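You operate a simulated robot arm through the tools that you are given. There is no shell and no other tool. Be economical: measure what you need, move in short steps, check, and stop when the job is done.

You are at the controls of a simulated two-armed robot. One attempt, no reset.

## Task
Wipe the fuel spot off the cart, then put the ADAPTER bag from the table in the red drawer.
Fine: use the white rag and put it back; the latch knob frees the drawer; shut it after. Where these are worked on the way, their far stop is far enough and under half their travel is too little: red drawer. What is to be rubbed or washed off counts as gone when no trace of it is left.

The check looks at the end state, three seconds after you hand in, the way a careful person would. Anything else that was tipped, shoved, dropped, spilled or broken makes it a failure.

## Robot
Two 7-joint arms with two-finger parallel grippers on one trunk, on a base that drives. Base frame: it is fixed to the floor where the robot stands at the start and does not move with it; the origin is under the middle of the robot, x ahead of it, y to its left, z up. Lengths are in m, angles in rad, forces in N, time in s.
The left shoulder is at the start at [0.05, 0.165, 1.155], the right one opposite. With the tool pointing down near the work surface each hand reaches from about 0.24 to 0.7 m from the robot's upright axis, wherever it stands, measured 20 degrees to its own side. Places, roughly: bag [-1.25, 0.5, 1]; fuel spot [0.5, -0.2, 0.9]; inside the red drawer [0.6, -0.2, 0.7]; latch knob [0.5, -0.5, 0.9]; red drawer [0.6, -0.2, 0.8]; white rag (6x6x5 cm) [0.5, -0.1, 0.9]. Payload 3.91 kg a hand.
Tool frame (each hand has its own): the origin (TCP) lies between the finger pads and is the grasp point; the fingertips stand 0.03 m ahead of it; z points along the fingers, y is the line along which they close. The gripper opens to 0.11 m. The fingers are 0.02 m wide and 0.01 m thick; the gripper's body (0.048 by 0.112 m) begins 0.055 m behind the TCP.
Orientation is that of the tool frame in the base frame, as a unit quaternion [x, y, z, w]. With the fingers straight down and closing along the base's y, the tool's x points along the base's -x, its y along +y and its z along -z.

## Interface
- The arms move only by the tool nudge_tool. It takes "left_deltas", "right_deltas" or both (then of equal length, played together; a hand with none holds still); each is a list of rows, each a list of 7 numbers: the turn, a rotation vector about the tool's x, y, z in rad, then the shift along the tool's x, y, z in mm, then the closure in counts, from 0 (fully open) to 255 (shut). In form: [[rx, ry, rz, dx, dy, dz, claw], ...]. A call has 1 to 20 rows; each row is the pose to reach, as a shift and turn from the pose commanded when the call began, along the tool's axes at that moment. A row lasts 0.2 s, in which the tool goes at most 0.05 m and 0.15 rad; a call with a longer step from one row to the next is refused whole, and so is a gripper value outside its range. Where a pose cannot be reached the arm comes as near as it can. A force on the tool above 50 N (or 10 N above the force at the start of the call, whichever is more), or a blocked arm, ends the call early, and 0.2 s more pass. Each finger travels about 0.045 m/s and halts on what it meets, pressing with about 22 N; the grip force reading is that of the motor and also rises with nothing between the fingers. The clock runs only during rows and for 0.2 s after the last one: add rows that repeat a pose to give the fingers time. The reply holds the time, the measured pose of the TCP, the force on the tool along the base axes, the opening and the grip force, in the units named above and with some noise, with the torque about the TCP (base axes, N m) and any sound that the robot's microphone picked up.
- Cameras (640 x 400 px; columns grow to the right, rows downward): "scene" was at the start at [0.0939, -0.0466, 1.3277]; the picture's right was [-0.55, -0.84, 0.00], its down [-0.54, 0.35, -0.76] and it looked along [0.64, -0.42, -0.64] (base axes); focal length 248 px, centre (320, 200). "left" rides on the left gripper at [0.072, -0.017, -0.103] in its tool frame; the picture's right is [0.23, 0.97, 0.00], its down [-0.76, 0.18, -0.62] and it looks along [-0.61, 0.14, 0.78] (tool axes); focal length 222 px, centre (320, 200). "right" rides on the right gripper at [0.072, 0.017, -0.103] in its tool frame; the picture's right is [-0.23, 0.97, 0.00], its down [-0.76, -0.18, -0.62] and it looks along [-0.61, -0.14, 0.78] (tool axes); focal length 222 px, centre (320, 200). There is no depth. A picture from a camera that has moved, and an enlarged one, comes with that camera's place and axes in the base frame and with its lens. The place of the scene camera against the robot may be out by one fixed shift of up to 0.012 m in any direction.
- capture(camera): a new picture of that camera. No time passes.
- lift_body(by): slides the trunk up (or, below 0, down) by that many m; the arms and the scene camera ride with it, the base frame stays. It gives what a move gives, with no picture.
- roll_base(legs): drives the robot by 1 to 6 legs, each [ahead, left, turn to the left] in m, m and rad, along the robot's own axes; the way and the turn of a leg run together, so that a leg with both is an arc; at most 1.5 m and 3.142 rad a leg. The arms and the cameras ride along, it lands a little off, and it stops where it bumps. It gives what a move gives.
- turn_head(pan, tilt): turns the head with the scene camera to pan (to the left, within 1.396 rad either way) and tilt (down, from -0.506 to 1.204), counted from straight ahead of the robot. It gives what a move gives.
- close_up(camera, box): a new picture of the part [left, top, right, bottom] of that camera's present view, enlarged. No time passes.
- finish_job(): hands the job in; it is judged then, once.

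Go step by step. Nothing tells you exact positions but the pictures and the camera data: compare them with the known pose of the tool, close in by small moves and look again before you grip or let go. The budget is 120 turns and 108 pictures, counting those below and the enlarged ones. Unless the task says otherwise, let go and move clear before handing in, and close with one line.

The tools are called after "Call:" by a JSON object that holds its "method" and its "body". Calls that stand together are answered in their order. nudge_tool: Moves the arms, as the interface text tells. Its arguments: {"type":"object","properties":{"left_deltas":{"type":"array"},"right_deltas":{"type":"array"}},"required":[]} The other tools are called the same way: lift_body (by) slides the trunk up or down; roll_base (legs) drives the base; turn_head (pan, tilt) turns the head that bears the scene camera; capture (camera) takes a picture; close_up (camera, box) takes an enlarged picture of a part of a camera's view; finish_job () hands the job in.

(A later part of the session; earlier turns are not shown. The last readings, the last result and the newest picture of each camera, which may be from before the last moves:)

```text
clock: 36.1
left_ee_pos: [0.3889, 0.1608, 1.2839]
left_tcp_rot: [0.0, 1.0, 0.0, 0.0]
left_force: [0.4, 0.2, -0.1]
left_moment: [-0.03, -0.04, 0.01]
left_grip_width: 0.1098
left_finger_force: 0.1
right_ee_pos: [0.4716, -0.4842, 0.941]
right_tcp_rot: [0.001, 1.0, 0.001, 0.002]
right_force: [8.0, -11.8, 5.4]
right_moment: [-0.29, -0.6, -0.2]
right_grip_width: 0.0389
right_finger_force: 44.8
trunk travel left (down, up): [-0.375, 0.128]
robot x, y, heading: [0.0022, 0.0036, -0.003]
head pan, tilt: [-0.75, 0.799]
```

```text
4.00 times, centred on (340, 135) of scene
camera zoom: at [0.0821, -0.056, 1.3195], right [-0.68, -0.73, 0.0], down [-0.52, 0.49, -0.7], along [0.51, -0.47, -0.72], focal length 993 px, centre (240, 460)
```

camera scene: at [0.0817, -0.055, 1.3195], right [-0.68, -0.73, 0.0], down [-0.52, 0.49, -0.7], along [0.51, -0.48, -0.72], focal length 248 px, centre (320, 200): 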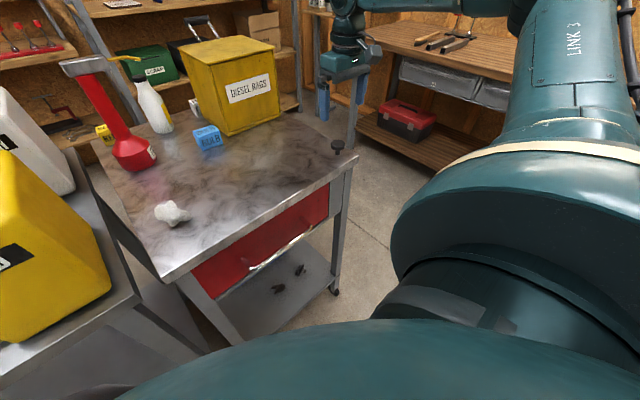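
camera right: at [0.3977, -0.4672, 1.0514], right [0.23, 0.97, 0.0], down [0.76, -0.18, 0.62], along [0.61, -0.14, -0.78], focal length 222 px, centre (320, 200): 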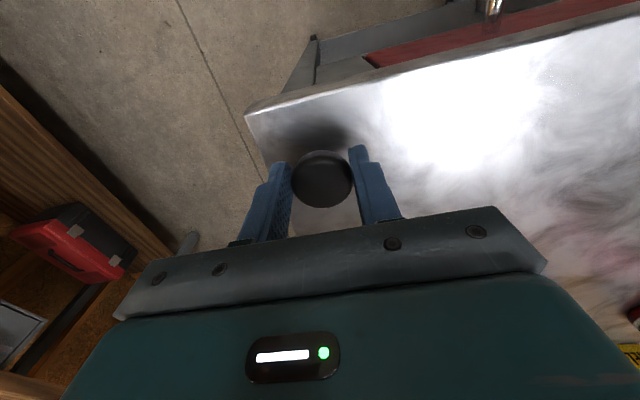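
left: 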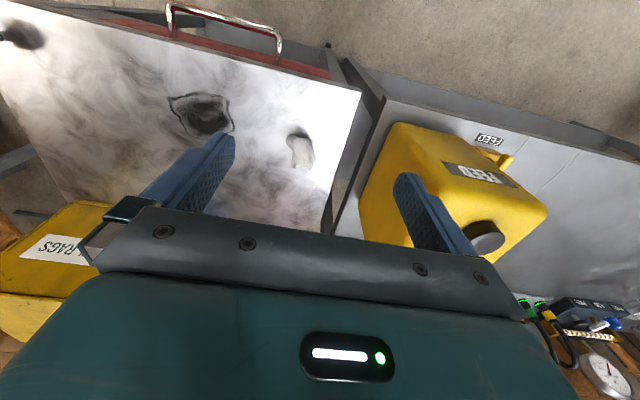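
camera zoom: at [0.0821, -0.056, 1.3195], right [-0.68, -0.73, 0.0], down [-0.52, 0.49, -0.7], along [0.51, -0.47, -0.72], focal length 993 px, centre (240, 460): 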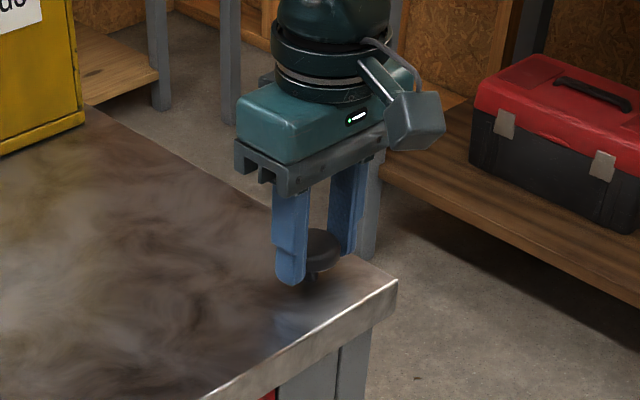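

The knob head has gone down – it's a press knob. I'll release and see whether it stays down, then press the top with closed fingers.

Call:
{"method": "nudge_tool", "body": {"right_deltas": [[0, 0, 0, 0, 0, 0, 100], [0, 0, 0, 0, 0, 0, 0], [0, 0, 0, 0, 0, 0, 0], [0, 0, 0, 0, 0, -30, 0], [0, 0, 0, 0, 0, -60, 0], [0, 0, 0, 0, 0, -60, 0]]}}

Call:
{"method": "close_up", "body": {"camera": "scene", "box": [260, 85, 420, 185]}}

```text
clock: 37.5
left_ee_pos: [0.3878, 0.1612, 1.284]
left_tcp_rot: [0.0, 1.0, 0.001, -0.001]
left_force: [0.4, -0.4, 0.1]
left_moment: [0.0, 0.0, -0.01]
left_grip_width: 0.1101
left_finger_force: 0.0
right_ee_pos: [0.4707, -0.482, 1.002]
right_tcp_rot: [0.001, 1.0, 0.0, 0.001]
right_force: [0.0, 0.5, -0.1]
right_moment: [0.01, 0.01, 0.01]
right_grip_width: 0.1097
right_finger_force: 0.1
trunk travel left (down, up): [-0.375, 0.128]
robot x, y, heading: [0.0012, 0.0011, -0.001]
head pan, tilt: [-0.75, 0.799]
```

```text
4.00 times, centred on (340, 135) of scene
camera zoom: at [0.0818, -0.0553, 1.3195], right [-0.68, -0.73, 0.0], down [-0.52, 0.49, -0.7], along [0.51, -0.48, -0.72], focal length 993 px, centre (240, 460)
```

zoom: 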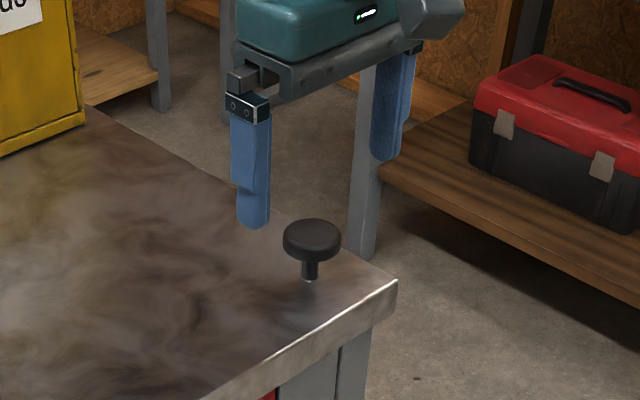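

It springs back. I'll press it fully with closed fingertips to see if it clicks or stays.

Call:
{"method": "nudge_tool", "body": {"right_deltas": [[0, 0, 0, 0, 0, 0, 255], [0, 0, 0, 0, 0, 0, 255], [0, 0, 0, 0, 0, 0, 255], [0, 0, 0, 0, 0, 0, 255], [0, 0, 0, 0, 0, 0, 255], [0, 0, 0, 0, 0, 0, 255], [0, 0, 0, 0, 0, 0, 255], [0, 0, 0, 0, 0, 15, 255], [0, 0, 0, 0, 0, 25, 255], [0, 0, 0, 0, 0, 32, 255], [0, 0, 0, 0, 0, 32, 255]]}}

Call:
{"method": "close_up", "body": {"camera": "scene", "box": [260, 85, 420, 185]}}

```text
clock: 39.9
left_ee_pos: [0.3879, 0.1611, 1.2839]
left_tcp_rot: [0.0, 1.0, 0.0, -0.001]
left_force: [-0.3, -0.1, 0.5]
left_moment: [0.01, 0.02, 0.02]
left_grip_width: 0.1101
left_finger_force: 0.0
right_ee_pos: [0.4699, -0.4827, 0.9686]
right_tcp_rot: [0.0, 1.0, 0.0, 0.0]
right_force: [-0.4, 1.0, -0.1]
right_moment: [-0.01, -0.02, 0.01]
right_grip_width: 0.0
right_finger_force: 22.0
trunk travel left (down, up): [-0.375, 0.128]
robot x, y, heading: [-0.0007, -0.001, 0.001]
head pan, tilt: [-0.75, 0.799]
```

```text
4.00 times, centred on (340, 135) of scene
camera zoom: at [0.0817, -0.0551, 1.3195], right [-0.68, -0.73, 0.0], down [-0.52, 0.49, -0.7], along [0.51, -0.48, -0.72], focal length 993 px, centre (240, 460)
```

zoom: 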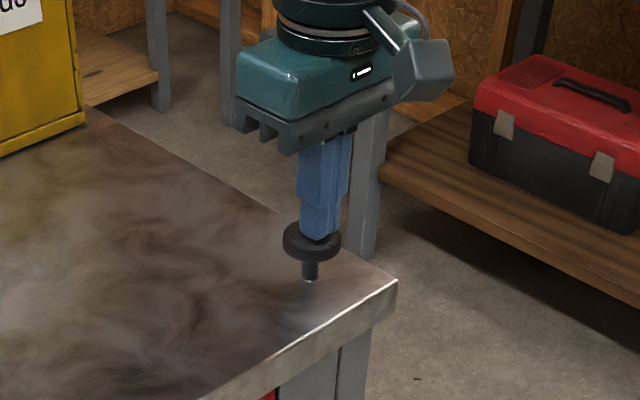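

Fingertips are just touching the head (top at ~0.938). Press further.

Call:
{"method": "nudge_tool", "body": {"right_deltas": [[0, 0, 0, 0, 0, 5, 255], [0, 0, 0, 0, 0, 10, 255], [0, 0, 0, 0, 0, 10, 255]]}}

Call:
{"method": "nudge_tool", "body": {"right_deltas": [[0, 0, 0, 0, 0, 4, 255], [0, 0, 0, 0, 0, 8, 255], [0, 0, 0, 0, 0, 8, 255]]}}

Call:
{"method": "close_up", "body": {"camera": "scene", "box": [260, 85, 420, 185]}}

```text
clock: 40.7
left_ee_pos: [0.3879, 0.1604, 1.2839]
left_tcp_rot: [0.0, 1.0, 0.0, -0.001]
left_force: [0.1, -0.2, -0.5]
left_moment: [0.02, -0.02, 0.0]
left_grip_width: 0.11
left_finger_force: 0.0
right_ee_pos: [0.4682, -0.4824, 0.9601]
right_tcp_rot: [0.0, 1.0, 0.0, 0.001]
right_force: [-0.2, 0.6, 4.9]
right_moment: [0.04, -0.03, -0.06]
right_grip_width: 0.0001
right_finger_force: 21.6
trunk travel left (down, up): [-0.375, 0.128]
robot x, y, heading: [-0.0022, -0.0013, -0.0]
head pan, tilt: [-0.75, 0.799]
```

```text
clock: 41.5
left_ee_pos: [0.3865, 0.1614, 1.2837]
left_tcp_rot: [-0.001, 1.0, 0.0, 0.0]
left_force: [-0.3, -0.7, 1.0]
left_moment: [0.02, 0.02, -0.01]
left_grip_width: 0.1102
left_finger_force: 0.0
right_ee_pos: [0.4705, -0.483, 0.9508]
right_tcp_rot: [0.0, 1.0, 0.0, 0.001]
right_force: [0.0, 1.2, 8.1]
right_moment: [0.0, -0.08, -0.05]
right_grip_width: 0.0
right_finger_force: 22.1
trunk travel left (down, up): [-0.375, 0.128]
robot x, y, heading: [-0.0025, -0.0021, -0.003]
head pan, tilt: [-0.75, 0.799]
```

```text
4.00 times, centred on (340, 135) of scene
camera zoom: at [0.0812, -0.0544, 1.3196], right [-0.68, -0.73, 0.0], down [-0.52, 0.49, -0.7], along [0.51, -0.48, -0.72], focal length 993 px, centre (240, 460)
```

zoom: 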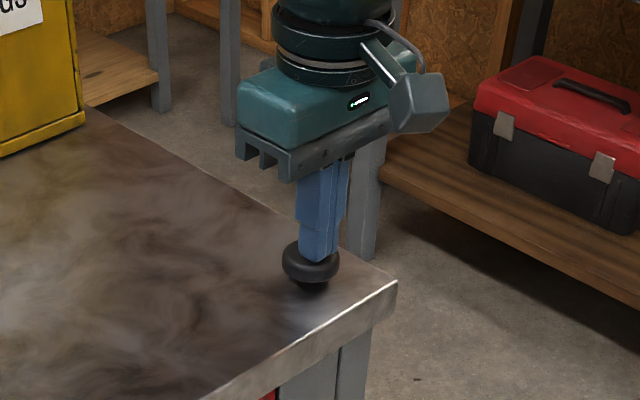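

The knob presses down about 2 cm against a light spring, so it must be held down while the drawer is pulled. I'll lift off, draw the right hand in, and shift the base right and slightly back so that the right hand can hold the knob and the left can pull the handle.

Call:
{"method": "nudge_tool", "body": {"right_deltas": [[0, 0, 0, 0, 0, -40, 255], [0, 0, 0, 0, 0, -80, 255], [0, 0, 0, 20, 40, -110, 255], [0, 0, 0, 45, 80, -120, 255], [0, 0, 0, 70, 115, -120, 255], [0, 0, 0, 70, 115, -120, 255]]}}

Call:
{"method": "roll_base", "body": {"legs": [[-0.1, -0.32, 0]]}}

Call:
{"method": "turn_head", "body": {"pan": 0.1, "tilt": 0.75}}

Call:
{"method": "capture", "body": {"camera": "scene"}}

Call:
{"method": "capture", "body": {"camera": "left"}}

```text
refused: row 3 steps farther than a row can; nothing moved
```

```text
clock: 44.9
left_ee_pos: [0.2878, -0.158, 1.2843]
left_tcp_rot: [0.0, 1.0, 0.0, 0.0]
left_force: [0.8, 0.3, -0.7]
left_moment: [-0.01, -0.01, 0.0]
left_grip_width: 0.1099
left_finger_force: 0.0
right_ee_pos: [0.3689, -0.8025, 0.9515]
right_tcp_rot: [-0.001, 1.0, 0.001, 0.0]
right_force: [-0.4, 0.2, 0.4]
right_moment: [0.04, -0.01, 0.0]
right_grip_width: 0.0
right_finger_force: 22.3
trunk travel left (down, up): [-0.375, 0.128]
robot x, y, heading: [-0.0928, -0.3171, 0.002]
head pan, tilt: [-0.75, 0.799]
```

```text
clock: 46.0
left_ee_pos: [0.2869, -0.1576, 1.2835]
left_tcp_rot: [0.0, 1.0, 0.0, 0.0]
left_force: [-0.3, -0.5, -0.2]
left_moment: [-0.01, -0.02, 0.01]
left_grip_width: 0.1101
left_finger_force: 0.1
right_ee_pos: [0.369, -0.8026, 0.9502]
right_tcp_rot: [0.0, 1.0, 0.0, 0.0]
right_force: [-0.5, -0.1, -0.3]
right_moment: [0.01, -0.01, 0.01]
right_grip_width: 0.0
right_finger_force: 22.0
trunk travel left (down, up): [-0.375, 0.128]
robot x, y, heading: [-0.0995, -0.3187, -0.001]
head pan, tilt: [0.099, 0.75]
```

```text
71 pictures are left
camera scene: at [0.0053, -0.3109, 1.3235], right [0.1, -1.0, 0.0], down [-0.68, -0.07, -0.73], along [0.73, 0.07, -0.68], focal length 248 px, centre (320, 200)
```

scene: 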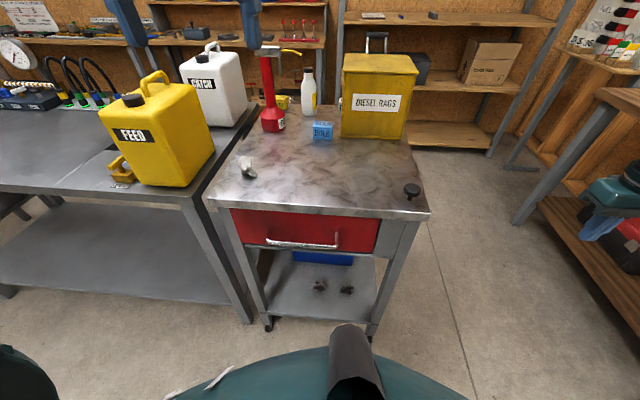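

```text
70 pictures are left
camera left: at [0.216, -0.1742, 1.3876], right [-0.23, 0.97, 0.0], down [0.76, 0.18, 0.62], along [0.61, 0.14, -0.78], focal length 222 px, centre (320, 200)
```

left: 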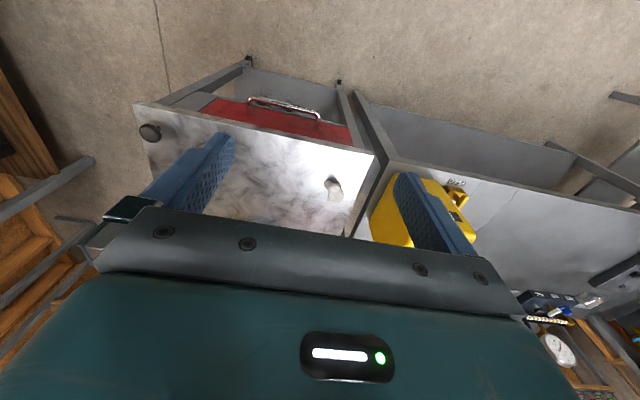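

The refusal of the arm move went unnoticed before the drive, so the fingertips slid off the knob sideways; knob and cart look unchanged. From here I'll do dependent moves one at a time. Next I raise the right hand and bring it over the knob again, and inspect the knob and handle.

Call:
{"method": "nudge_tool", "body": {"right_deltas": [[0, 0, 0, 0, 0, -40, 255], [0, 0, 0, 0, 0, -70, 255], [0, 0, 0, -12, 45, -70, 255], [0, 0, 0, -25, 90, -70, 255], [0, 0, 0, -38, 135, -70, 255], [0, 0, 0, -51, 180, -70, 255], [0, 0, 0, -64, 225, -70, 255], [0, 0, 0, -78, 270, -70, 255], [0, 0, 0, -90, 300, -70, 255], [0, 0, 0, -101, 320, -70, 255], [0, 0, 0, -101, 320, -70, 255]]}}

Call:
{"method": "close_up", "body": {"camera": "scene", "box": [200, 150, 440, 300]}}

Call:
{"method": "capture", "body": {"camera": "right"}}

```text
clock: 48.4
left_ee_pos: [0.2884, -0.158, 1.2838]
left_tcp_rot: [0.0, 1.0, 0.0, 0.0]
left_force: [0.3, 1.1, -0.3]
left_moment: [-0.01, 0.02, -0.05]
left_grip_width: 0.11
left_finger_force: 0.0
right_ee_pos: [0.433, -0.5163, 1.0257]
right_tcp_rot: [-0.001, 1.0, 0.0, 0.0]
right_force: [0.5, -0.7, 0.3]
right_moment: [-0.03, 0.04, 0.01]
right_grip_width: 0.0001
right_finger_force: 21.6
right hand out of reach, approached as far as the arm can: row 9, 10, 11
trunk travel left (down, up): [-0.375, 0.128]
robot x, y, heading: [-0.1001, -0.3193, 0.001]
head pan, tilt: [0.099, 0.75]
```

```text
2.67 times, centred on (320, 225) of scene
camera zoom: at [0.0052, -0.3108, 1.3235], right [0.1, -1.0, 0.0], down [-0.68, -0.07, -0.73], along [0.73, 0.07, -0.68], focal length 662 px, centre (320, 133)
```

zoom: 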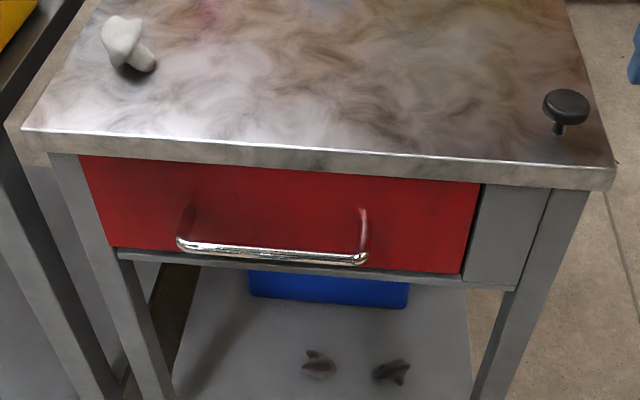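

```text
68 pictures are left
camera right: at [0.3594, -0.4997, 1.1307], right [0.23, 0.97, 0.0], down [0.76, -0.18, 0.62], along [0.61, -0.14, -0.78], focal length 222 px, centre (320, 200)
```

right: 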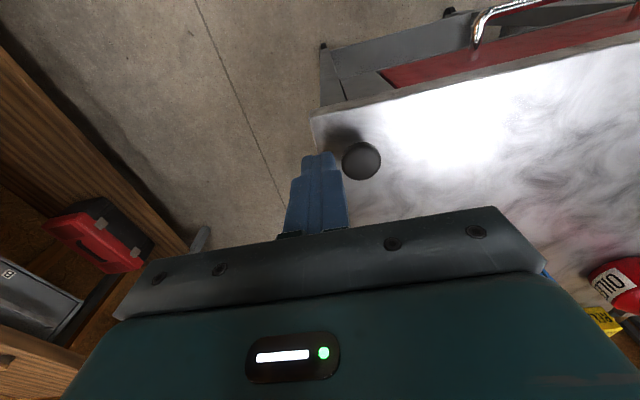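

The arms seem limited to about 20° on their own side at this distance. I'll shift the base 0.1 left, so that the knob is in the right hand's zone while the left hand takes the left part of the handle (handle y −0.14…−0.315, z≈0.795).

Call:
{"method": "roll_base", "body": {"legs": [[0, 0.1, 0]]}}

```text
clock: 50.0
left_ee_pos: [0.288, -0.0583, 1.2846]
left_tcp_rot: [-0.001, 1.0, 0.001, 0.0]
left_force: [0.8, -0.4, -0.2]
left_moment: [0.02, 0.01, -0.01]
left_grip_width: 0.1098
left_finger_force: 0.0
right_ee_pos: [0.4324, -0.4153, 1.0267]
right_tcp_rot: [0.0, 1.0, 0.0, 0.0]
right_force: [0.0, -1.0, 0.4]
right_moment: [-0.01, 0.0, -0.02]
right_grip_width: 0.0004
right_finger_force: 21.9
trunk travel left (down, up): [-0.375, 0.128]
robot x, y, heading: [-0.1009, -0.2181, -0.002]
head pan, tilt: [0.099, 0.75]
```

Now I bring the left hand down in front of the cart while turning it to point forward with the fingers closing vertically.

Call:
{"method": "nudge_tool", "body": {"left_deltas": [[-0.0864, -0.0864, 0.0864, -2, -8, 31, 100], [-0.1727, -0.1727, 0.1727, -4, -16, 62, 100], [-0.2591, -0.2591, 0.2591, -6, -24, 93, 100], [-0.3454, -0.3454, 0.3454, -8, -32, 124, 100], [-0.4318, -0.4318, 0.4318, -10, -40, 155, 100], [-0.5181, -0.5181, 0.5181, -12, -48, 186, 100], [-0.6045, -0.6045, 0.6045, -14, -56, 217, 100], [-0.6909, -0.6909, 0.6909, -16, -64, 248, 100], [-0.7772, -0.7772, 0.7772, -18, -72, 279, 100], [-0.8636, -0.8636, 0.8636, -20, -80, 310, 100], [-0.9499, -0.9499, 0.9499, -22, -88, 341, 100], [-1.0363, -1.0363, 1.0363, -24, -96, 372, 100], [-1.1226, -1.1226, 1.1226, -26, -104, 403, 100], [-1.209, -1.209, 1.209, -28, -112, 434, 100], [-1.209, -1.209, 1.209, -28, -112, 434, 100]]}}

Call:
{"method": "capture", "body": {"camera": "scene"}}

Call:
{"method": "capture", "body": {"camera": "left"}}

```text
clock: 53.2
left_ee_pos: [0.3242, -0.221, 0.8977]
left_tcp_rot: [0.501, 0.5, 0.5, 0.498]
left_force: [-0.8, 0.3, -0.3]
left_moment: [0.02, 0.01, 0.01]
left_grip_width: 0.067
left_finger_force: 0.1
left hand out of reach, approached as far as the arm can: row 13, 14, 15
right_ee_pos: [0.432, -0.4148, 1.0267]
right_tcp_rot: [0.0, 1.0, 0.0, 0.001]
right_force: [0.5, 0.9, -0.3]
right_moment: [0.02, 0.02, -0.02]
right_grip_width: 0.0
right_finger_force: 22.4
trunk travel left (down, up): [-0.375, 0.128]
robot x, y, heading: [-0.1026, -0.2187, -0.002]
head pan, tilt: [0.099, 0.75]
```

```text
67 pictures are left
camera scene: at [0.0055, -0.2106, 1.3235], right [0.1, -1.0, 0.0], down [-0.68, -0.07, -0.73], along [0.73, 0.07, -0.68], focal length 248 px, centre (320, 200)
```

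scene: 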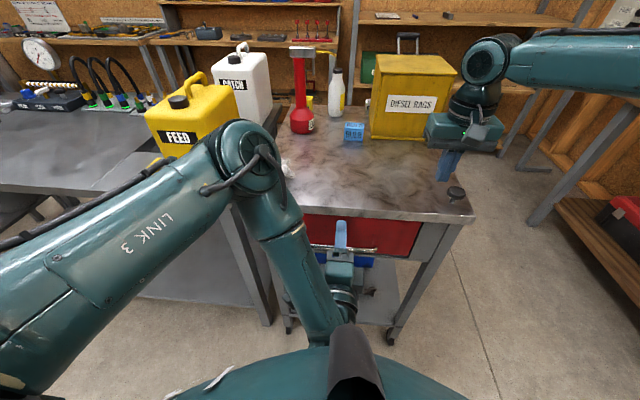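

```text
66 pictures are left
camera left: at [0.2214, -0.1474, 0.8815], right [0.0, 0.23, 0.97], down [-0.62, -0.76, 0.18], along [0.78, -0.61, 0.14], focal length 222 px, centre (320, 200)
```

left: 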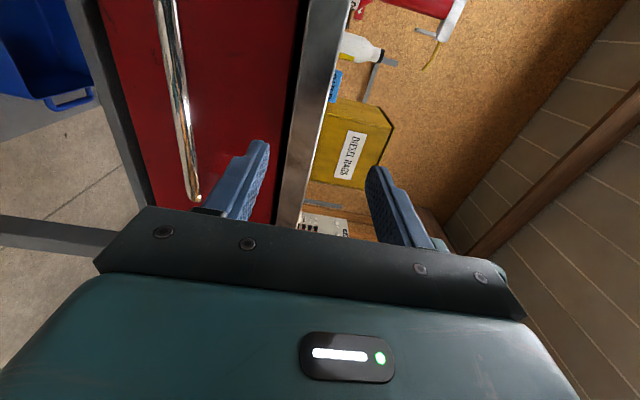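

The left hand got the right orientation but stops at z≈0.90. I'll raise the right hand 0.1 and lower the trunk by 0.1 so both end up at working heights.

Call:
{"method": "nudge_tool", "body": {"right_deltas": [[0, 0, 0, 0, 0, -40, 255], [0, 0, 0, 0, 0, -80, 255], [0, 0, 0, 0, 0, -110, 255], [0, 0, 0, 0, 0, -110, 255]]}}

```text
clock: 54.2
left_ee_pos: [0.3249, -0.2202, 0.8979]
left_tcp_rot: [0.5, 0.502, 0.5, 0.499]
left_force: [-0.2, -0.5, -0.2]
left_moment: [-0.01, 0.04, -0.01]
left_grip_width: 0.0669
left_finger_force: 0.1
right_ee_pos: [0.429, -0.4204, 1.135]
right_tcp_rot: [0.0, 1.0, 0.001, 0.001]
right_force: [1.0, -0.1, -0.1]
right_moment: [-0.01, 0.0, 0.01]
right_grip_width: 0.0
right_finger_force: 22.1
right hand out of reach, approached as far as the arm can: row 3, 4
trunk travel left (down, up): [-0.375, 0.128]
robot x, y, heading: [-0.1016, -0.2181, -0.005]
head pan, tilt: [0.099, 0.75]
```

Call:
{"method": "lift_body", "body": {"by": -0.1}}

Call:
{"method": "capture", "body": {"camera": "left"}}

Call:
{"method": "capture", "body": {"camera": "scene"}}

```text
clock: 55.5
left_ee_pos: [0.3246, -0.221, 0.799]
left_tcp_rot: [0.5, 0.502, 0.5, 0.499]
left_force: [-1.1, -0.4, 0.3]
left_moment: [0.07, -0.02, 0.0]
left_grip_width: 0.067
left_finger_force: 0.2
right_ee_pos: [0.4301, -0.4194, 1.0369]
right_tcp_rot: [0.0, 1.0, 0.001, 0.001]
right_force: [1.0, -0.6, 0.0]
right_moment: [-0.04, 0.0, 0.02]
right_grip_width: 0.0
right_finger_force: 21.9
trunk travel left (down, up): [-0.275, 0.228]
robot x, y, heading: [-0.1007, -0.2212, 0.002]
head pan, tilt: [0.099, 0.75]
```

```text
65 pictures are left
camera left: at [0.2212, -0.1474, 0.7818], right [0.0, 0.23, 0.97], down [-0.62, -0.76, 0.18], along [0.78, -0.6, 0.14], focal length 222 px, centre (320, 200)
```

left: 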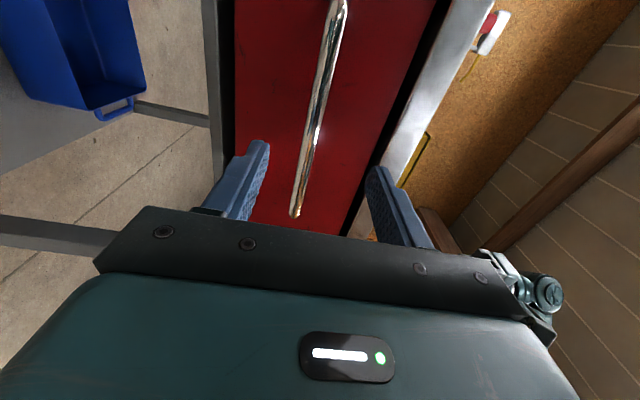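

```text
64 pictures are left
camera scene: at [0.0052, -0.2109, 1.2236], right [0.1, -1.0, 0.0], down [-0.68, -0.07, -0.73], along [0.73, 0.07, -0.68], focal length 248 px, centre (320, 200)
```

scene: 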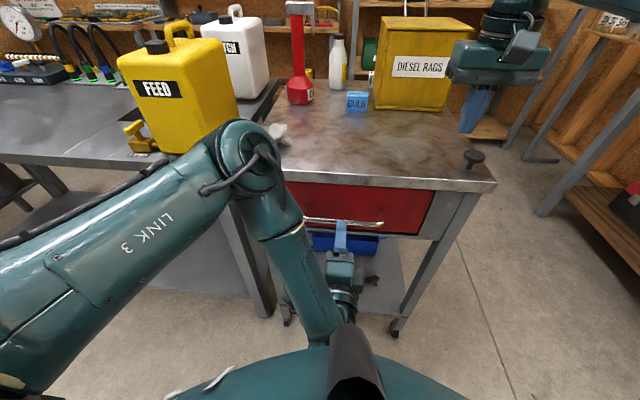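

The handle bar lies between the left fingers' plane at z≈0.791. I'll advance the left hand to the bar, and move the right hand over the knob.

Call:
{"method": "nudge_tool", "body": {"left_deltas": [[0, 0, 0, 0, -7, 20, 100], [0, 0, 0, 0, -7, 40, 100], [0, 0, 0, 0, -7, 55, 100], [0, 0, 0, 0, -7, 63, 100], [0, 0, 0, 0, -7, 63, 100]], "right_deltas": [[0, 0, 0, -13, -22, 0, 255], [0, 0, 0, -27, -44, 10, 255], [0, 0, 0, -40, -64, 25, 255], [0, 0, 0, -40, -64, 45, 255], [0, 0, 0, -40, -64, 45, 255]]}}

Call:
{"method": "capture", "body": {"camera": "left"}}

Call:
{"method": "capture", "body": {"camera": "right"}}

Call:
{"method": "close_up", "body": {"camera": "scene", "box": [280, 100, 520, 250]}}

```text
clock: 56.7
left_ee_pos: [0.383, -0.2329, 0.8038]
left_tcp_rot: [0.499, 0.503, 0.5, 0.497]
left_force: [-0.1, 1.7, 0.8]
left_moment: [-0.01, -0.03, 0.0]
left_grip_width: 0.0666
left_finger_force: 0.1
left hand out of reach, approached as far as the arm can: row 1, 2, 3, 4, 5
right_ee_pos: [0.47, -0.4833, 0.9896]
right_tcp_rot: [-0.001, 1.0, 0.001, 0.0]
right_force: [-0.3, 0.3, -0.9]
right_moment: [0.01, -0.01, -0.01]
right_grip_width: 0.0
right_finger_force: 21.8
trunk travel left (down, up): [-0.275, 0.228]
robot x, y, heading: [-0.097, -0.2192, -0.0]
head pan, tilt: [0.099, 0.75]
```

```text
63 pictures are left
camera left: at [0.2795, -0.1595, 0.7881], right [0.0, 0.23, 0.97], down [-0.62, -0.77, 0.18], along [0.79, -0.6, 0.14], focal length 222 px, centre (320, 200)
```

left: 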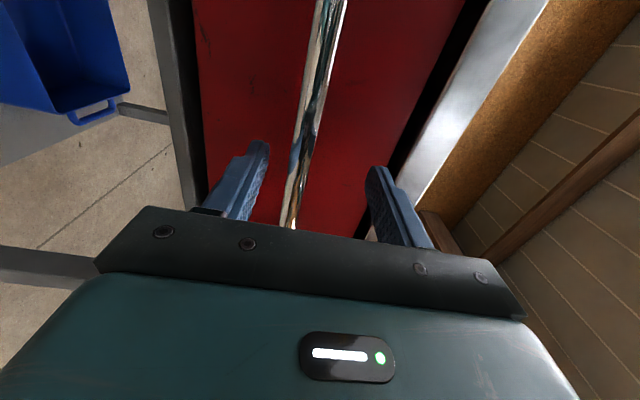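

```text
62 pictures are left
camera right: at [0.397, -0.4672, 1.094], right [0.23, 0.97, 0.0], down [0.76, -0.18, 0.62], along [0.61, -0.14, -0.78], focal length 222 px, centre (320, 200)
```

right: 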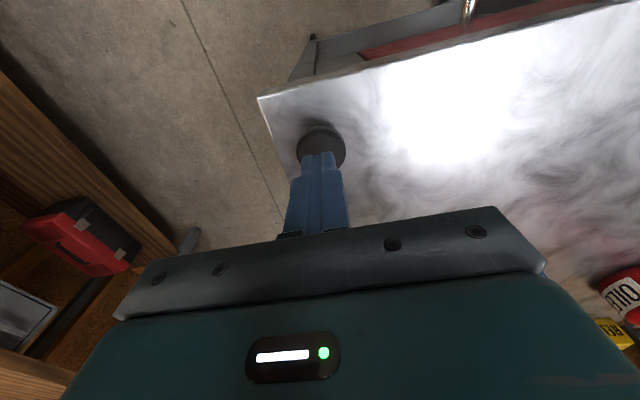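

```text
2.67 times, centred on (400, 175) of scene
camera zoom: at [0.0054, -0.2109, 1.2235], right [0.1, -1.0, 0.0], down [-0.68, -0.07, -0.73], along [0.73, 0.07, -0.68], focal length 662 px, centre (107, 267)
```

zoom: 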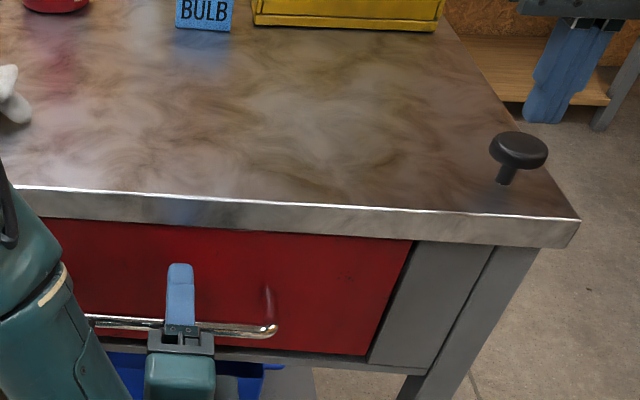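

Bar is about 12 mm below the left hand's centre. I'll drop the trunk 11 mm to center, then close the left hand on the handle.

Call:
{"method": "lift_body", "body": {"by": -0.011}}

Call:
{"method": "nudge_tool", "body": {"left_deltas": [[0, 0, 0, 0, 0, 0, 255], [0, 0, 0, 0, 0, 0, 255], [0, 0, 0, 0, 0, 0, 255], [0, 0, 0, 0, 0, 0, 255], [0, 0, 0, 0, 0, 0, 255], [0, 0, 0, 0, 0, 0, 255]]}}

Call:
{"method": "capture", "body": {"camera": "left"}}

```text
clock: 57.3
left_ee_pos: [0.3823, -0.2323, 0.7938]
left_tcp_rot: [0.501, 0.503, 0.5, 0.497]
left_force: [0.5, 0.3, 0.4]
left_moment: [0.02, 0.0, 0.02]
left_grip_width: 0.0669
left_finger_force: 0.1
right_ee_pos: [0.4692, -0.4836, 0.9785]
right_tcp_rot: [0.0, 1.0, 0.001, 0.0]
right_force: [-0.4, -0.3, -0.5]
right_moment: [0.01, -0.03, 0.01]
right_grip_width: 0.0
right_finger_force: 22.3
trunk travel left (down, up): [-0.264, 0.239]
robot x, y, heading: [-0.0988, -0.218, -0.004]
head pan, tilt: [0.099, 0.75]
```

```text
clock: 58.7
left_ee_pos: [0.382, -0.2323, 0.7899]
left_tcp_rot: [0.502, 0.504, 0.5, 0.494]
left_force: [-2.2, 0.0, -20.3]
left_moment: [-0.05, 0.29, 0.05]
left_grip_width: 0.0137
left_finger_force: 44.9
right_ee_pos: [0.4706, -0.484, 0.9771]
right_tcp_rot: [-0.001, 1.0, 0.001, 0.001]
right_force: [0.3, 0.8, 0.1]
right_moment: [-0.01, -0.03, -0.02]
right_grip_width: 0.0001
right_finger_force: 21.9
trunk travel left (down, up): [-0.264, 0.239]
robot x, y, heading: [-0.1023, -0.216, -0.003]
head pan, tilt: [0.099, 0.75]
```

```text
60 pictures are left
camera left: at [0.279, -0.1593, 0.7752], right [0.01, 0.23, 0.97], down [-0.62, -0.77, 0.19], along [0.79, -0.6, 0.13], focal length 222 px, centre (320, 200)
```

left: 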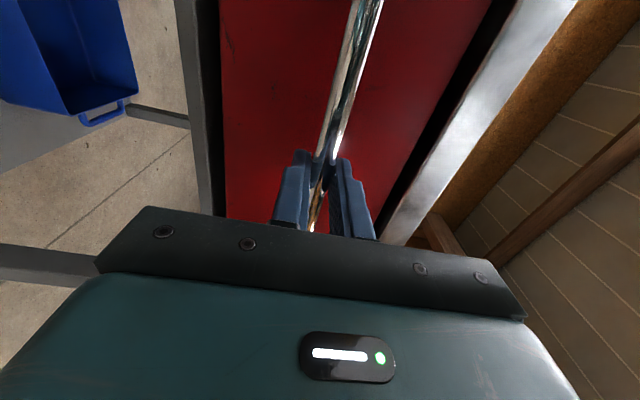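

The handle is firmly gripped. I'll relieve the vertical load by lowering 4 mm, then press the knob with the right hand and pull with the left together.

Call:
{"method": "lift_body", "body": {"by": -0.004}}

Call:
{"method": "nudge_tool", "body": {"left_deltas": [[0, 0, 0, 0, 0, 0, 255], [0, 0, 0, 0, 0, 0, 255], [0, 0, 0, 0, 0, 0, 255], [0, 0, 0, 0, 0, -10, 255], [0, 0, 0, 0, 0, -20, 255], [0, 0, 0, 0, 0, -35, 255], [0, 0, 0, 0, 0, -50, 255], [0, 0, 0, 0, 0, -50, 255]], "right_deltas": [[0, 0, 0, 0, 0, 12, 255], [0, 0, 0, 0, 0, 22, 255], [0, 0, 0, 0, 0, 27, 255], [0, 0, 0, 0, 0, 27, 255], [0, 0, 0, 0, 0, 27, 255], [0, 0, 0, 0, 0, 27, 255], [0, 0, 0, 0, 0, 27, 255], [0, 0, 0, 0, 0, 27, 255]]}}

Call:
{"method": "capture", "body": {"camera": "scene"}}

```text
clock: 59.2
left_ee_pos: [0.3824, -0.2314, 0.7899]
left_tcp_rot: [0.498, 0.503, 0.501, 0.498]
left_force: [-7.6, 3.2, -4.8]
left_moment: [0.13, 0.03, -0.58]
left_grip_width: 0.0137
left_finger_force: 45.0
right_ee_pos: [0.4699, -0.4835, 0.9757]
right_tcp_rot: [0.0, 1.0, 0.001, 0.002]
right_force: [0.1, 0.2, 0.2]
right_moment: [-0.02, 0.02, 0.03]
right_grip_width: 0.0001
right_finger_force: 21.7
trunk travel left (down, up): [-0.26, 0.243]
robot x, y, heading: [-0.0969, -0.2211, 0.0]
head pan, tilt: [0.099, 0.75]
```

```text
clock: 61.0
left_ee_pos: [0.3311, -0.2325, 0.7902]
left_tcp_rot: [0.499, 0.502, 0.501, 0.497]
left_force: [0.9, -4.0, -1.2]
left_moment: [0.04, 0.05, 0.58]
left_grip_width: 0.0135
left_finger_force: 44.9
right_ee_pos: [0.469, -0.4834, 0.952]
right_tcp_rot: [-0.001, 1.0, 0.001, 0.005]
right_force: [4.8, -1.3, 24.5]
right_moment: [-0.06, -0.32, -0.05]
right_grip_width: 0.0001
right_finger_force: 21.4
trunk travel left (down, up): [-0.26, 0.243]
robot x, y, heading: [-0.0991, -0.2155, -0.002]
head pan, tilt: [0.099, 0.75]
```

```text
59 pictures are left
camera scene: at [0.0038, -0.2103, 1.2088], right [0.1, -1.0, 0.0], down [-0.68, -0.07, -0.73], along [0.73, 0.07, -0.68], focal length 248 px, centre (320, 200)
```

scene: 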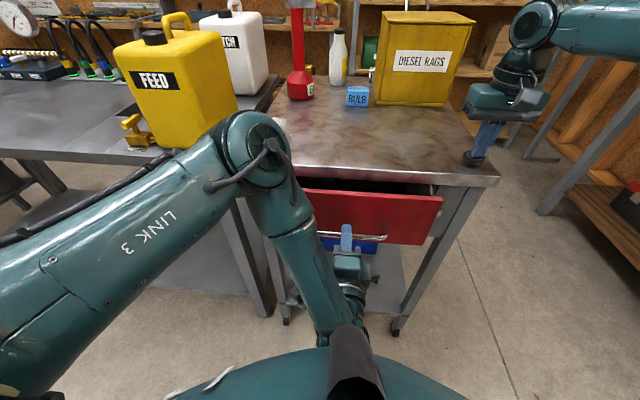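

The drawer is sliding out (5 cm). I'll let go of the knob by lifting the right hand, and then back the base up holding the handle.

Call:
{"method": "nudge_tool", "body": {"right_deltas": [[0, 0, 0, 0, 0, -40, 255], [0, 0, 0, 0, 0, -80, 255], [0, 0, 0, 0, 0, -100, 255]]}}

Call:
{"method": "roll_base", "body": {"legs": [[-0.1, 0, 0]]}}

Call:
{"method": "capture", "body": {"camera": "scene"}}

```text
clock: 61.8
left_ee_pos: [0.333, -0.232, 0.7905]
left_tcp_rot: [0.499, 0.503, 0.5, 0.497]
left_force: [0.8, 2.0, 8.8]
left_moment: [0.05, -0.17, -0.6]
left_grip_width: 0.0133
left_finger_force: 45.6
right_ee_pos: [0.4612, -0.4862, 1.0438]
right_tcp_rot: [0.0, 1.0, 0.002, 0.001]
right_force: [0.2, 0.7, -0.2]
right_moment: [0.01, -0.02, 0.0]
right_grip_width: 0.0
right_finger_force: 21.7
right hand out of reach, approached as far as the arm can: row 3
trunk travel left (down, up): [-0.26, 0.243]
robot x, y, heading: [-0.0997, -0.2198, -0.001]
head pan, tilt: [0.099, 0.75]
```

```text
clock: 63.0
left_ee_pos: [0.2332, -0.2326, 0.7899]
left_tcp_rot: [0.499, 0.503, 0.501, 0.497]
left_force: [-0.4, -3.5, 13.2]
left_moment: [0.04, -0.18, 0.24]
left_grip_width: 0.0136
left_finger_force: 45.4
right_ee_pos: [0.3611, -0.4845, 1.0433]
right_tcp_rot: [0.001, 1.0, 0.001, 0.001]
right_force: [0.0, 1.2, 0.1]
right_moment: [0.02, 0.01, 0.0]
right_grip_width: 0.0001
right_finger_force: 22.1
trunk travel left (down, up): [-0.26, 0.243]
robot x, y, heading: [-0.2004, -0.2201, 0.0]
head pan, tilt: [0.099, 0.75]
```

```text
58 pictures are left
camera scene: at [-0.0959, -0.211, 1.2087], right [0.1, -0.99, 0.0], down [-0.68, -0.07, -0.73], along [0.73, 0.07, -0.68], focal length 248 px, centre (320, 200)
```

scene: 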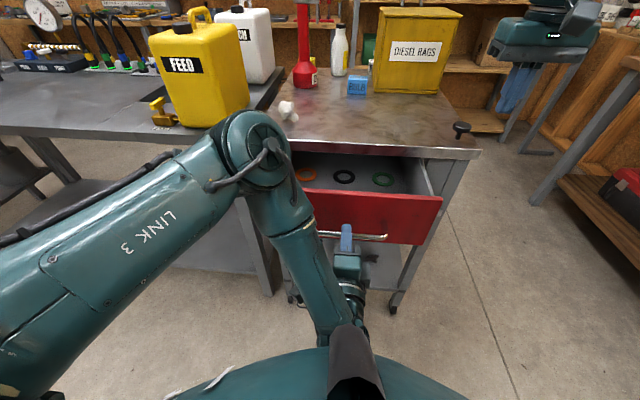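

Drawer is 15 cm out; it holds three rings that must stay put. I'll keep pulling in small steps to the stop.

Call:
{"method": "roll_base", "body": {"legs": [[-0.05, 0, 0]]}}

Call:
{"method": "roll_base", "body": {"legs": [[-0.03, 0, 0]]}}

```text
clock: 63.9
left_ee_pos: [0.1825, -0.232, 0.7896]
left_tcp_rot: [0.499, 0.503, 0.501, 0.497]
left_force: [-1.4, -0.4, 6.2]
left_moment: [0.1, -0.12, 0.21]
left_grip_width: 0.0138
left_finger_force: 45.0
right_ee_pos: [0.3112, -0.4846, 1.0438]
right_tcp_rot: [0.0, 1.0, 0.0, 0.002]
right_force: [-0.7, 0.5, 0.1]
right_moment: [-0.01, -0.01, 0.01]
right_grip_width: 0.0
right_finger_force: 22.2
trunk travel left (down, up): [-0.26, 0.243]
robot x, y, heading: [-0.2488, -0.2169, -0.002]
head pan, tilt: [0.099, 0.75]
```

```text
clock: 64.7
left_ee_pos: [0.1524, -0.2325, 0.7898]
left_tcp_rot: [0.499, 0.503, 0.501, 0.497]
left_force: [-1.6, -0.8, 2.8]
left_moment: [0.1, -0.09, 0.13]
left_grip_width: 0.0137
left_finger_force: 44.8
right_ee_pos: [0.2825, -0.4845, 1.0438]
right_tcp_rot: [0.0, 1.0, 0.001, 0.002]
right_force: [-0.4, 0.0, 0.0]
right_moment: [-0.01, -0.02, -0.01]
right_grip_width: 0.0
right_finger_force: 22.0
trunk travel left (down, up): [-0.26, 0.243]
robot x, y, heading: [-0.2804, -0.2158, 0.001]
head pan, tilt: [0.099, 0.75]
```

23 cm out with no stop yet. I'll continue with the arm, where the force is guarded.

Call:
{"method": "nudge_tool", "body": {"left_deltas": [[0, 0, 0, 0, 0, -10, 255], [0, 0, 0, 0, 0, -20, 255], [0, 0, 0, 0, 0, -30, 255], [0, 0, 0, 0, 0, -40, 255], [0, 0, 0, 0, 0, -50, 255], [0, 0, 0, 0, 0, -60, 255]]}}

Call:
{"method": "capture", "body": {"camera": "scene"}}

```text
clock: 66.1
left_ee_pos: [0.1281, -0.2326, 0.7902]
left_tcp_rot: [0.502, 0.508, 0.5, 0.49]
left_force: [-1.2, 31.4, -33.2]
left_moment: [-0.25, 0.46, -0.34]
left_grip_width: 0.0134
left_finger_force: 44.8
left hand out of reach, approached as far as the arm can: row 3, 4, 5, 6
right_ee_pos: [0.284, -0.4828, 1.0428]
right_tcp_rot: [-0.001, 1.0, 0.0, 0.0]
right_force: [0.4, -0.6, 0.0]
right_moment: [0.0, 0.0, 0.01]
right_grip_width: 0.0
right_finger_force: 21.7
trunk travel left (down, up): [-0.26, 0.243]
robot x, y, heading: [-0.2807, -0.2173, 0.001]
head pan, tilt: [0.099, 0.75]
```

```text
57 pictures are left
camera scene: at [-0.1731, -0.2084, 1.2079], right [0.1, -0.99, 0.0], down [-0.68, -0.07, -0.73], along [0.73, 0.07, -0.68], focal length 248 px, centre (320, 200)
```

scene: 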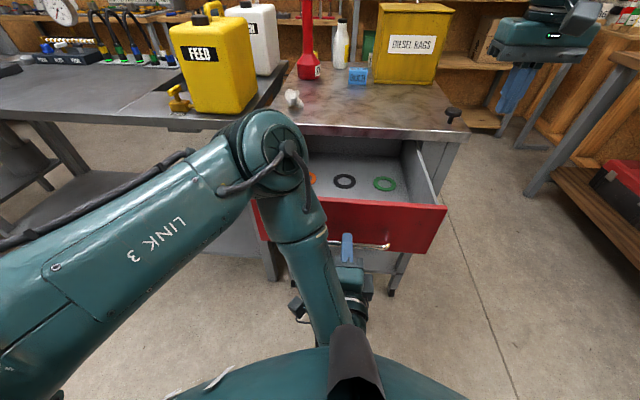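

The arm reached its limit. I'll step it forward to relieve the strain, then try a bit more with the base.

Call:
{"method": "nudge_tool", "body": {"left_deltas": [[0, 0, 0, 0, 0, 3, 255], [0, 0, 0, -3, 3, 3, 255], [0, 0, 0, -5, 6, 3, 255]]}}

Call:
{"method": "roll_base", "body": {"legs": [[-0.03, 0, 0]]}}

```text
clock: 66.7
left_ee_pos: [0.1294, -0.2333, 0.7912]
left_tcp_rot: [0.504, 0.509, 0.502, 0.485]
left_force: [-1.4, 4.3, -13.2]
left_moment: [-0.59, 0.17, -0.03]
left_grip_width: 0.0137
left_finger_force: 45.3
right_ee_pos: [0.283, -0.4843, 1.0436]
right_tcp_rot: [0.0, 1.0, 0.003, 0.0]
right_force: [0.2, 0.6, -0.3]
right_moment: [0.01, 0.03, -0.03]
right_grip_width: 0.0
right_finger_force: 21.9
trunk travel left (down, up): [-0.26, 0.243]
robot x, y, heading: [-0.2796, -0.2143, 0.0]
head pan, tilt: [0.099, 0.75]
stopped in row 2 (left hand): the force on the tool passed its limit at 58 N (the readings are from after the stop); the commanded pose is now the measured one
```

```text
clock: 67.5
left_ee_pos: [0.1022, -0.2311, 0.7903]
left_tcp_rot: [0.502, 0.509, 0.503, 0.486]
left_force: [16.9, 7.6, -20.1]
left_moment: [-0.59, 0.28, 1.18]
left_grip_width: 0.0136
left_finger_force: 45.4
right_ee_pos: [0.2545, -0.4838, 1.0418]
right_tcp_rot: [-0.001, 1.0, 0.002, 0.0]
right_force: [0.5, -0.3, 0.0]
right_moment: [-0.01, 0.01, -0.02]
right_grip_width: 0.0
right_finger_force: 22.6
trunk travel left (down, up): [-0.26, 0.243]
robot x, y, heading: [-0.313, -0.2212, 0.001]
head pan, tilt: [0.099, 0.75]
```

Resistance of 17 N shows the drawer is at its far stop (~0.28 m out). I'll open the left hand and back the base away.

Call:
{"method": "nudge_tool", "body": {"left_deltas": [[0, 0, 0, 0, 0, 0, 120], [0, 0, 0, 0, 0, 0, 60], [0, 0, 0, 0, 0, 0, 60], [0, 0, 0, 0, 0, 0, 60], [0, 0, 0, 0, 0, 0, 60]]}}

Call:
{"method": "capture", "body": {"camera": "left"}}

```text
clock: 68.7
left_ee_pos: [0.1007, -0.2329, 0.7918]
left_tcp_rot: [0.502, 0.508, 0.504, 0.486]
left_force: [-1.0, 0.7, -0.9]
left_moment: [0.01, 0.01, -0.03]
left_grip_width: 0.084
left_finger_force: 0.1
right_ee_pos: [0.2515, -0.4836, 1.043]
right_tcp_rot: [-0.001, 1.0, 0.001, 0.001]
right_force: [0.6, 0.2, 0.6]
right_moment: [0.0, 0.0, 0.03]
right_grip_width: 0.0001
right_finger_force: 21.7
trunk travel left (down, up): [-0.26, 0.243]
robot x, y, heading: [-0.3082, -0.2174, 0.004]
head pan, tilt: [0.099, 0.75]
```

```text
56 pictures are left
camera left: at [-0.0039, -0.1619, 0.778], right [0.01, 0.22, 0.98], down [-0.6, -0.78, 0.18], along [0.8, -0.59, 0.12], focal length 222 px, centre (320, 200)
```

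left: 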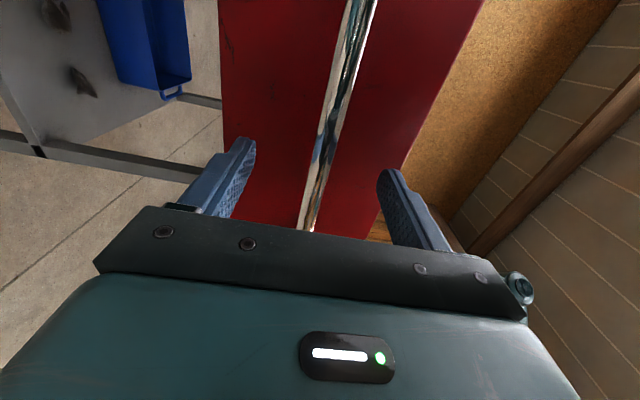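

Free of the handle. I'll back the base off 0.15 m, then raise the trunk.

Call:
{"method": "roll_base", "body": {"legs": [[-0.15, 0, 0]]}}

Call:
{"method": "lift_body", "body": {"by": 0.115}}

Call:
{"method": "nudge_tool", "body": {"left_deltas": [[0.0864, 0.0864, -0.0864, 5, 25, 0, 0], [0.1727, 0.1727, -0.1727, 10, 50, 0, 0], [0.2591, 0.2591, -0.2591, 15, 75, 0, 0], [0.3454, 0.3454, -0.3454, 20, 100, 0, 0], [0.4318, 0.4318, -0.4318, 25, 125, 0, 0], [0.5181, 0.5181, -0.5181, 30, 150, 0, 0], [0.6045, 0.6045, -0.6045, 40, 175, 0, 0], [0.6909, 0.6909, -0.6909, 50, 200, 0, 0], [0.7772, 0.7772, -0.7772, 60, 225, 0, 0], [0.8636, 0.8636, -0.8636, 75, 250, 0, 0], [0.9499, 0.9499, -0.9499, 90, 275, 0, 0], [1.0363, 1.0363, -1.0363, 105, 300, 0, 0], [1.1226, 1.1226, -1.1226, 120, 320, 0, 0], [1.209, 1.209, -1.209, 135, 340, 0, 0], [1.209, 1.209, -1.209, 135, 340, 0, 0]]}}

Call:
{"method": "capture", "body": {"camera": "scene"}}

```text
clock: 70.1
left_ee_pos: [-0.047, -0.2342, 0.7924]
left_tcp_rot: [0.502, 0.507, 0.503, 0.487]
left_force: [0.2, -0.4, -0.1]
left_moment: [-0.01, 0.0, 0.02]
left_grip_width: 0.0845
left_finger_force: 0.2
right_ee_pos: [0.1035, -0.4862, 1.0433]
right_tcp_rot: [0.0, 1.0, 0.001, 0.002]
right_force: [-0.1, 0.0, 0.6]
right_moment: [0.01, 0.0, -0.02]
right_grip_width: 0.0
right_finger_force: 21.8
trunk travel left (down, up): [-0.26, 0.243]
robot x, y, heading: [-0.4571, -0.2176, -0.003]
head pan, tilt: [0.099, 0.75]
```

```text
clock: 71.6
left_ee_pos: [-0.0472, -0.2334, 0.9053]
left_tcp_rot: [0.502, 0.507, 0.504, 0.486]
left_force: [-0.1, -0.4, -1.2]
left_moment: [0.02, 0.01, -0.01]
left_grip_width: 0.084
left_finger_force: 0.1
right_ee_pos: [0.105, -0.4852, 1.1583]
right_tcp_rot: [0.0, 1.0, 0.001, 0.001]
right_force: [0.1, 0.1, 1.0]
right_moment: [-0.01, 0.03, 0.0]
right_grip_width: 0.0
right_finger_force: 21.8
trunk travel left (down, up): [-0.375, 0.128]
robot x, y, heading: [-0.4589, -0.2192, -0.001]
head pan, tilt: [0.099, 0.75]
```

```text
clock: 74.8
left_ee_pos: [-0.0443, -0.1032, 1.2476]
left_tcp_rot: [-0.012, 1.0, 0.005, -0.01]
left_force: [0.1, 0.4, 0.0]
left_moment: [0.02, 0.0, 0.04]
left_grip_width: 0.1102
left_finger_force: 0.1
right_ee_pos: [0.1039, -0.4859, 1.159]
right_tcp_rot: [0.0, 1.0, 0.001, 0.0]
right_force: [0.5, 0.5, 0.8]
right_moment: [0.01, -0.01, 0.0]
right_grip_width: 0.0
right_finger_force: 21.7
trunk travel left (down, up): [-0.375, 0.128]
robot x, y, heading: [-0.4577, -0.2202, 0.002]
head pan, tilt: [0.099, 0.75]
```

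```text
55 pictures are left
camera scene: at [-0.3525, -0.2112, 1.3235], right [0.1, -0.99, 0.0], down [-0.68, -0.07, -0.73], along [0.73, 0.07, -0.68], focal length 248 px, centre (320, 200)
```

scene: 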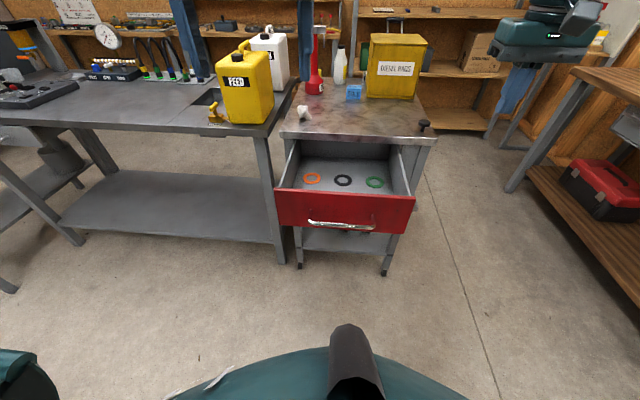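

The drawer is fully open. Now I'll turn left partly and look toward the table with the bag before sweeping the arms around.

Call:
{"method": "roll_base", "body": {"legs": [[0, 0, 1.2]]}}

Call:
{"method": "turn_head", "body": {"pan": 1.2, "tilt": 0.45}}

Call:
{"method": "capture", "body": {"camera": "scene"}}

```text
clock: 78.2
left_ee_pos: [-0.4159, 0.2091, 1.2475]
left_tcp_rot: [-0.575, 0.818, 0.0, -0.011]
left_force: [0.6, -0.8, -0.3]
left_moment: [0.04, -0.02, -0.03]
left_grip_width: 0.1103
left_finger_force: 0.0
right_ee_pos: [-0.0068, 0.2082, 1.1585]
right_tcp_rot: [-0.565, 0.825, 0.001, 0.0]
right_force: [-0.5, 0.4, 0.1]
right_moment: [0.0, 0.0, -0.01]
right_grip_width: 0.0
right_finger_force: 22.0
trunk travel left (down, up): [-0.375, 0.128]
robot x, y, heading: [-0.4605, -0.2194, 1.202]
head pan, tilt: [0.099, 0.75]
```

```text
clock: 79.5
left_ee_pos: [-0.4149, 0.2099, 1.2479]
left_tcp_rot: [-0.574, 0.819, 0.0, -0.012]
left_force: [0.0, 0.7, 0.4]
left_moment: [-0.03, -0.01, 0.01]
left_grip_width: 0.1101
left_finger_force: 0.0
right_ee_pos: [-0.0067, 0.2091, 1.1589]
right_tcp_rot: [-0.565, 0.825, 0.002, 0.0]
right_force: [-0.5, 0.2, 0.0]
right_moment: [0.01, 0.0, 0.02]
right_grip_width: 0.0001
right_finger_force: 22.6
trunk travel left (down, up): [-0.375, 0.128]
robot x, y, heading: [-0.4598, -0.221, 1.2]
head pan, tilt: [1.201, 0.45]
```

```text
54 pictures are left
camera scene: at [-0.5215, -0.1299, 1.3499], right [0.68, 0.74, 0.0], down [0.32, -0.29, -0.9], along [-0.66, 0.61, -0.44], focal length 248 px, centre (320, 200)
```

scene: 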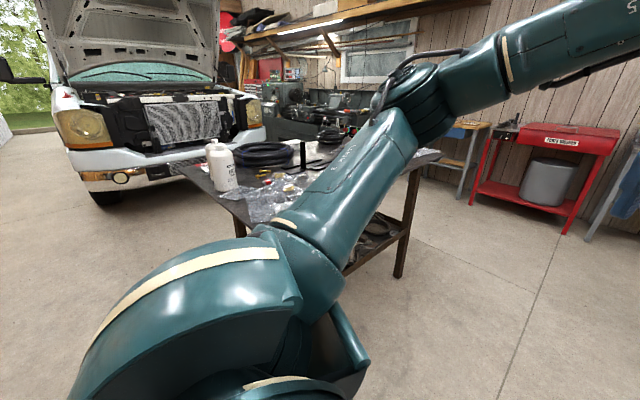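

The bag's table is behind at about 0.9 m; the arms clear it. I'll finish the turn and look straight at it.

Call:
{"method": "roll_base", "body": {"legs": [[0, 0, 1.2]]}}

Call:
{"method": "turn_head", "body": {"pan": 0.0, "tilt": 0.5}}

Call:
{"method": "capture", "body": {"camera": "scene"}}

```text
clock: 82.9
left_ee_pos: [-0.8402, -0.0227, 1.2479]
left_tcp_rot: [0.935, -0.354, 0.006, 0.009]
left_force: [0.6, -0.7, -0.3]
left_moment: [0.01, 0.0, -0.01]
left_grip_width: 0.1099
left_finger_force: 0.0
right_ee_pos: [-0.6896, 0.3582, 1.1583]
right_tcp_rot: [0.931, -0.365, 0.0, 0.0]
right_force: [0.4, -0.1, -0.3]
right_moment: [-0.04, 0.01, -0.02]
right_grip_width: 0.0
right_finger_force: 21.8
trunk travel left (down, up): [-0.375, 0.128]
robot x, y, heading: [-0.4599, -0.2175, 2.402]
head pan, tilt: [1.201, 0.45]
```

```text
clock: 84.3
left_ee_pos: [-0.8406, -0.0228, 1.2465]
left_tcp_rot: [0.935, -0.355, 0.007, 0.009]
left_force: [0.5, -0.3, -0.7]
left_moment: [-0.02, 0.02, 0.01]
left_grip_width: 0.11
left_finger_force: 0.0
right_ee_pos: [-0.6895, 0.3574, 1.1583]
right_tcp_rot: [0.931, -0.364, -0.001, 0.001]
right_force: [1.3, -0.3, 0.0]
right_moment: [0.05, -0.02, 0.0]
right_grip_width: 0.0001
right_finger_force: 22.2
trunk travel left (down, up): [-0.375, 0.128]
robot x, y, heading: [-0.4586, -0.216, 2.395]
head pan, tilt: [0.0, 0.499]
```

```text
53 pictures are left
camera scene: at [-0.5526, -0.1376, 1.3455], right [0.68, 0.73, 0.0], down [0.35, -0.33, -0.88], along [-0.64, 0.6, -0.48], focal length 248 px, centre (320, 200)
```

scene: 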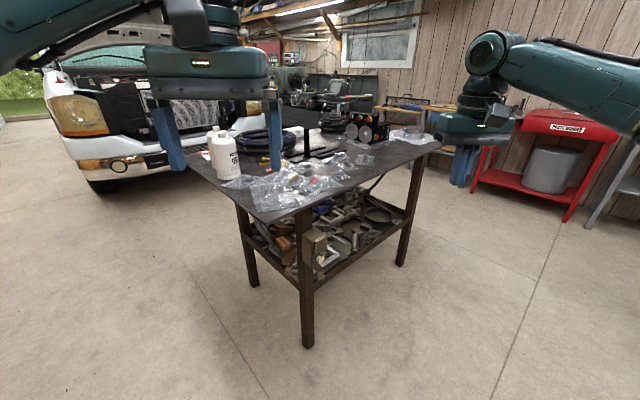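

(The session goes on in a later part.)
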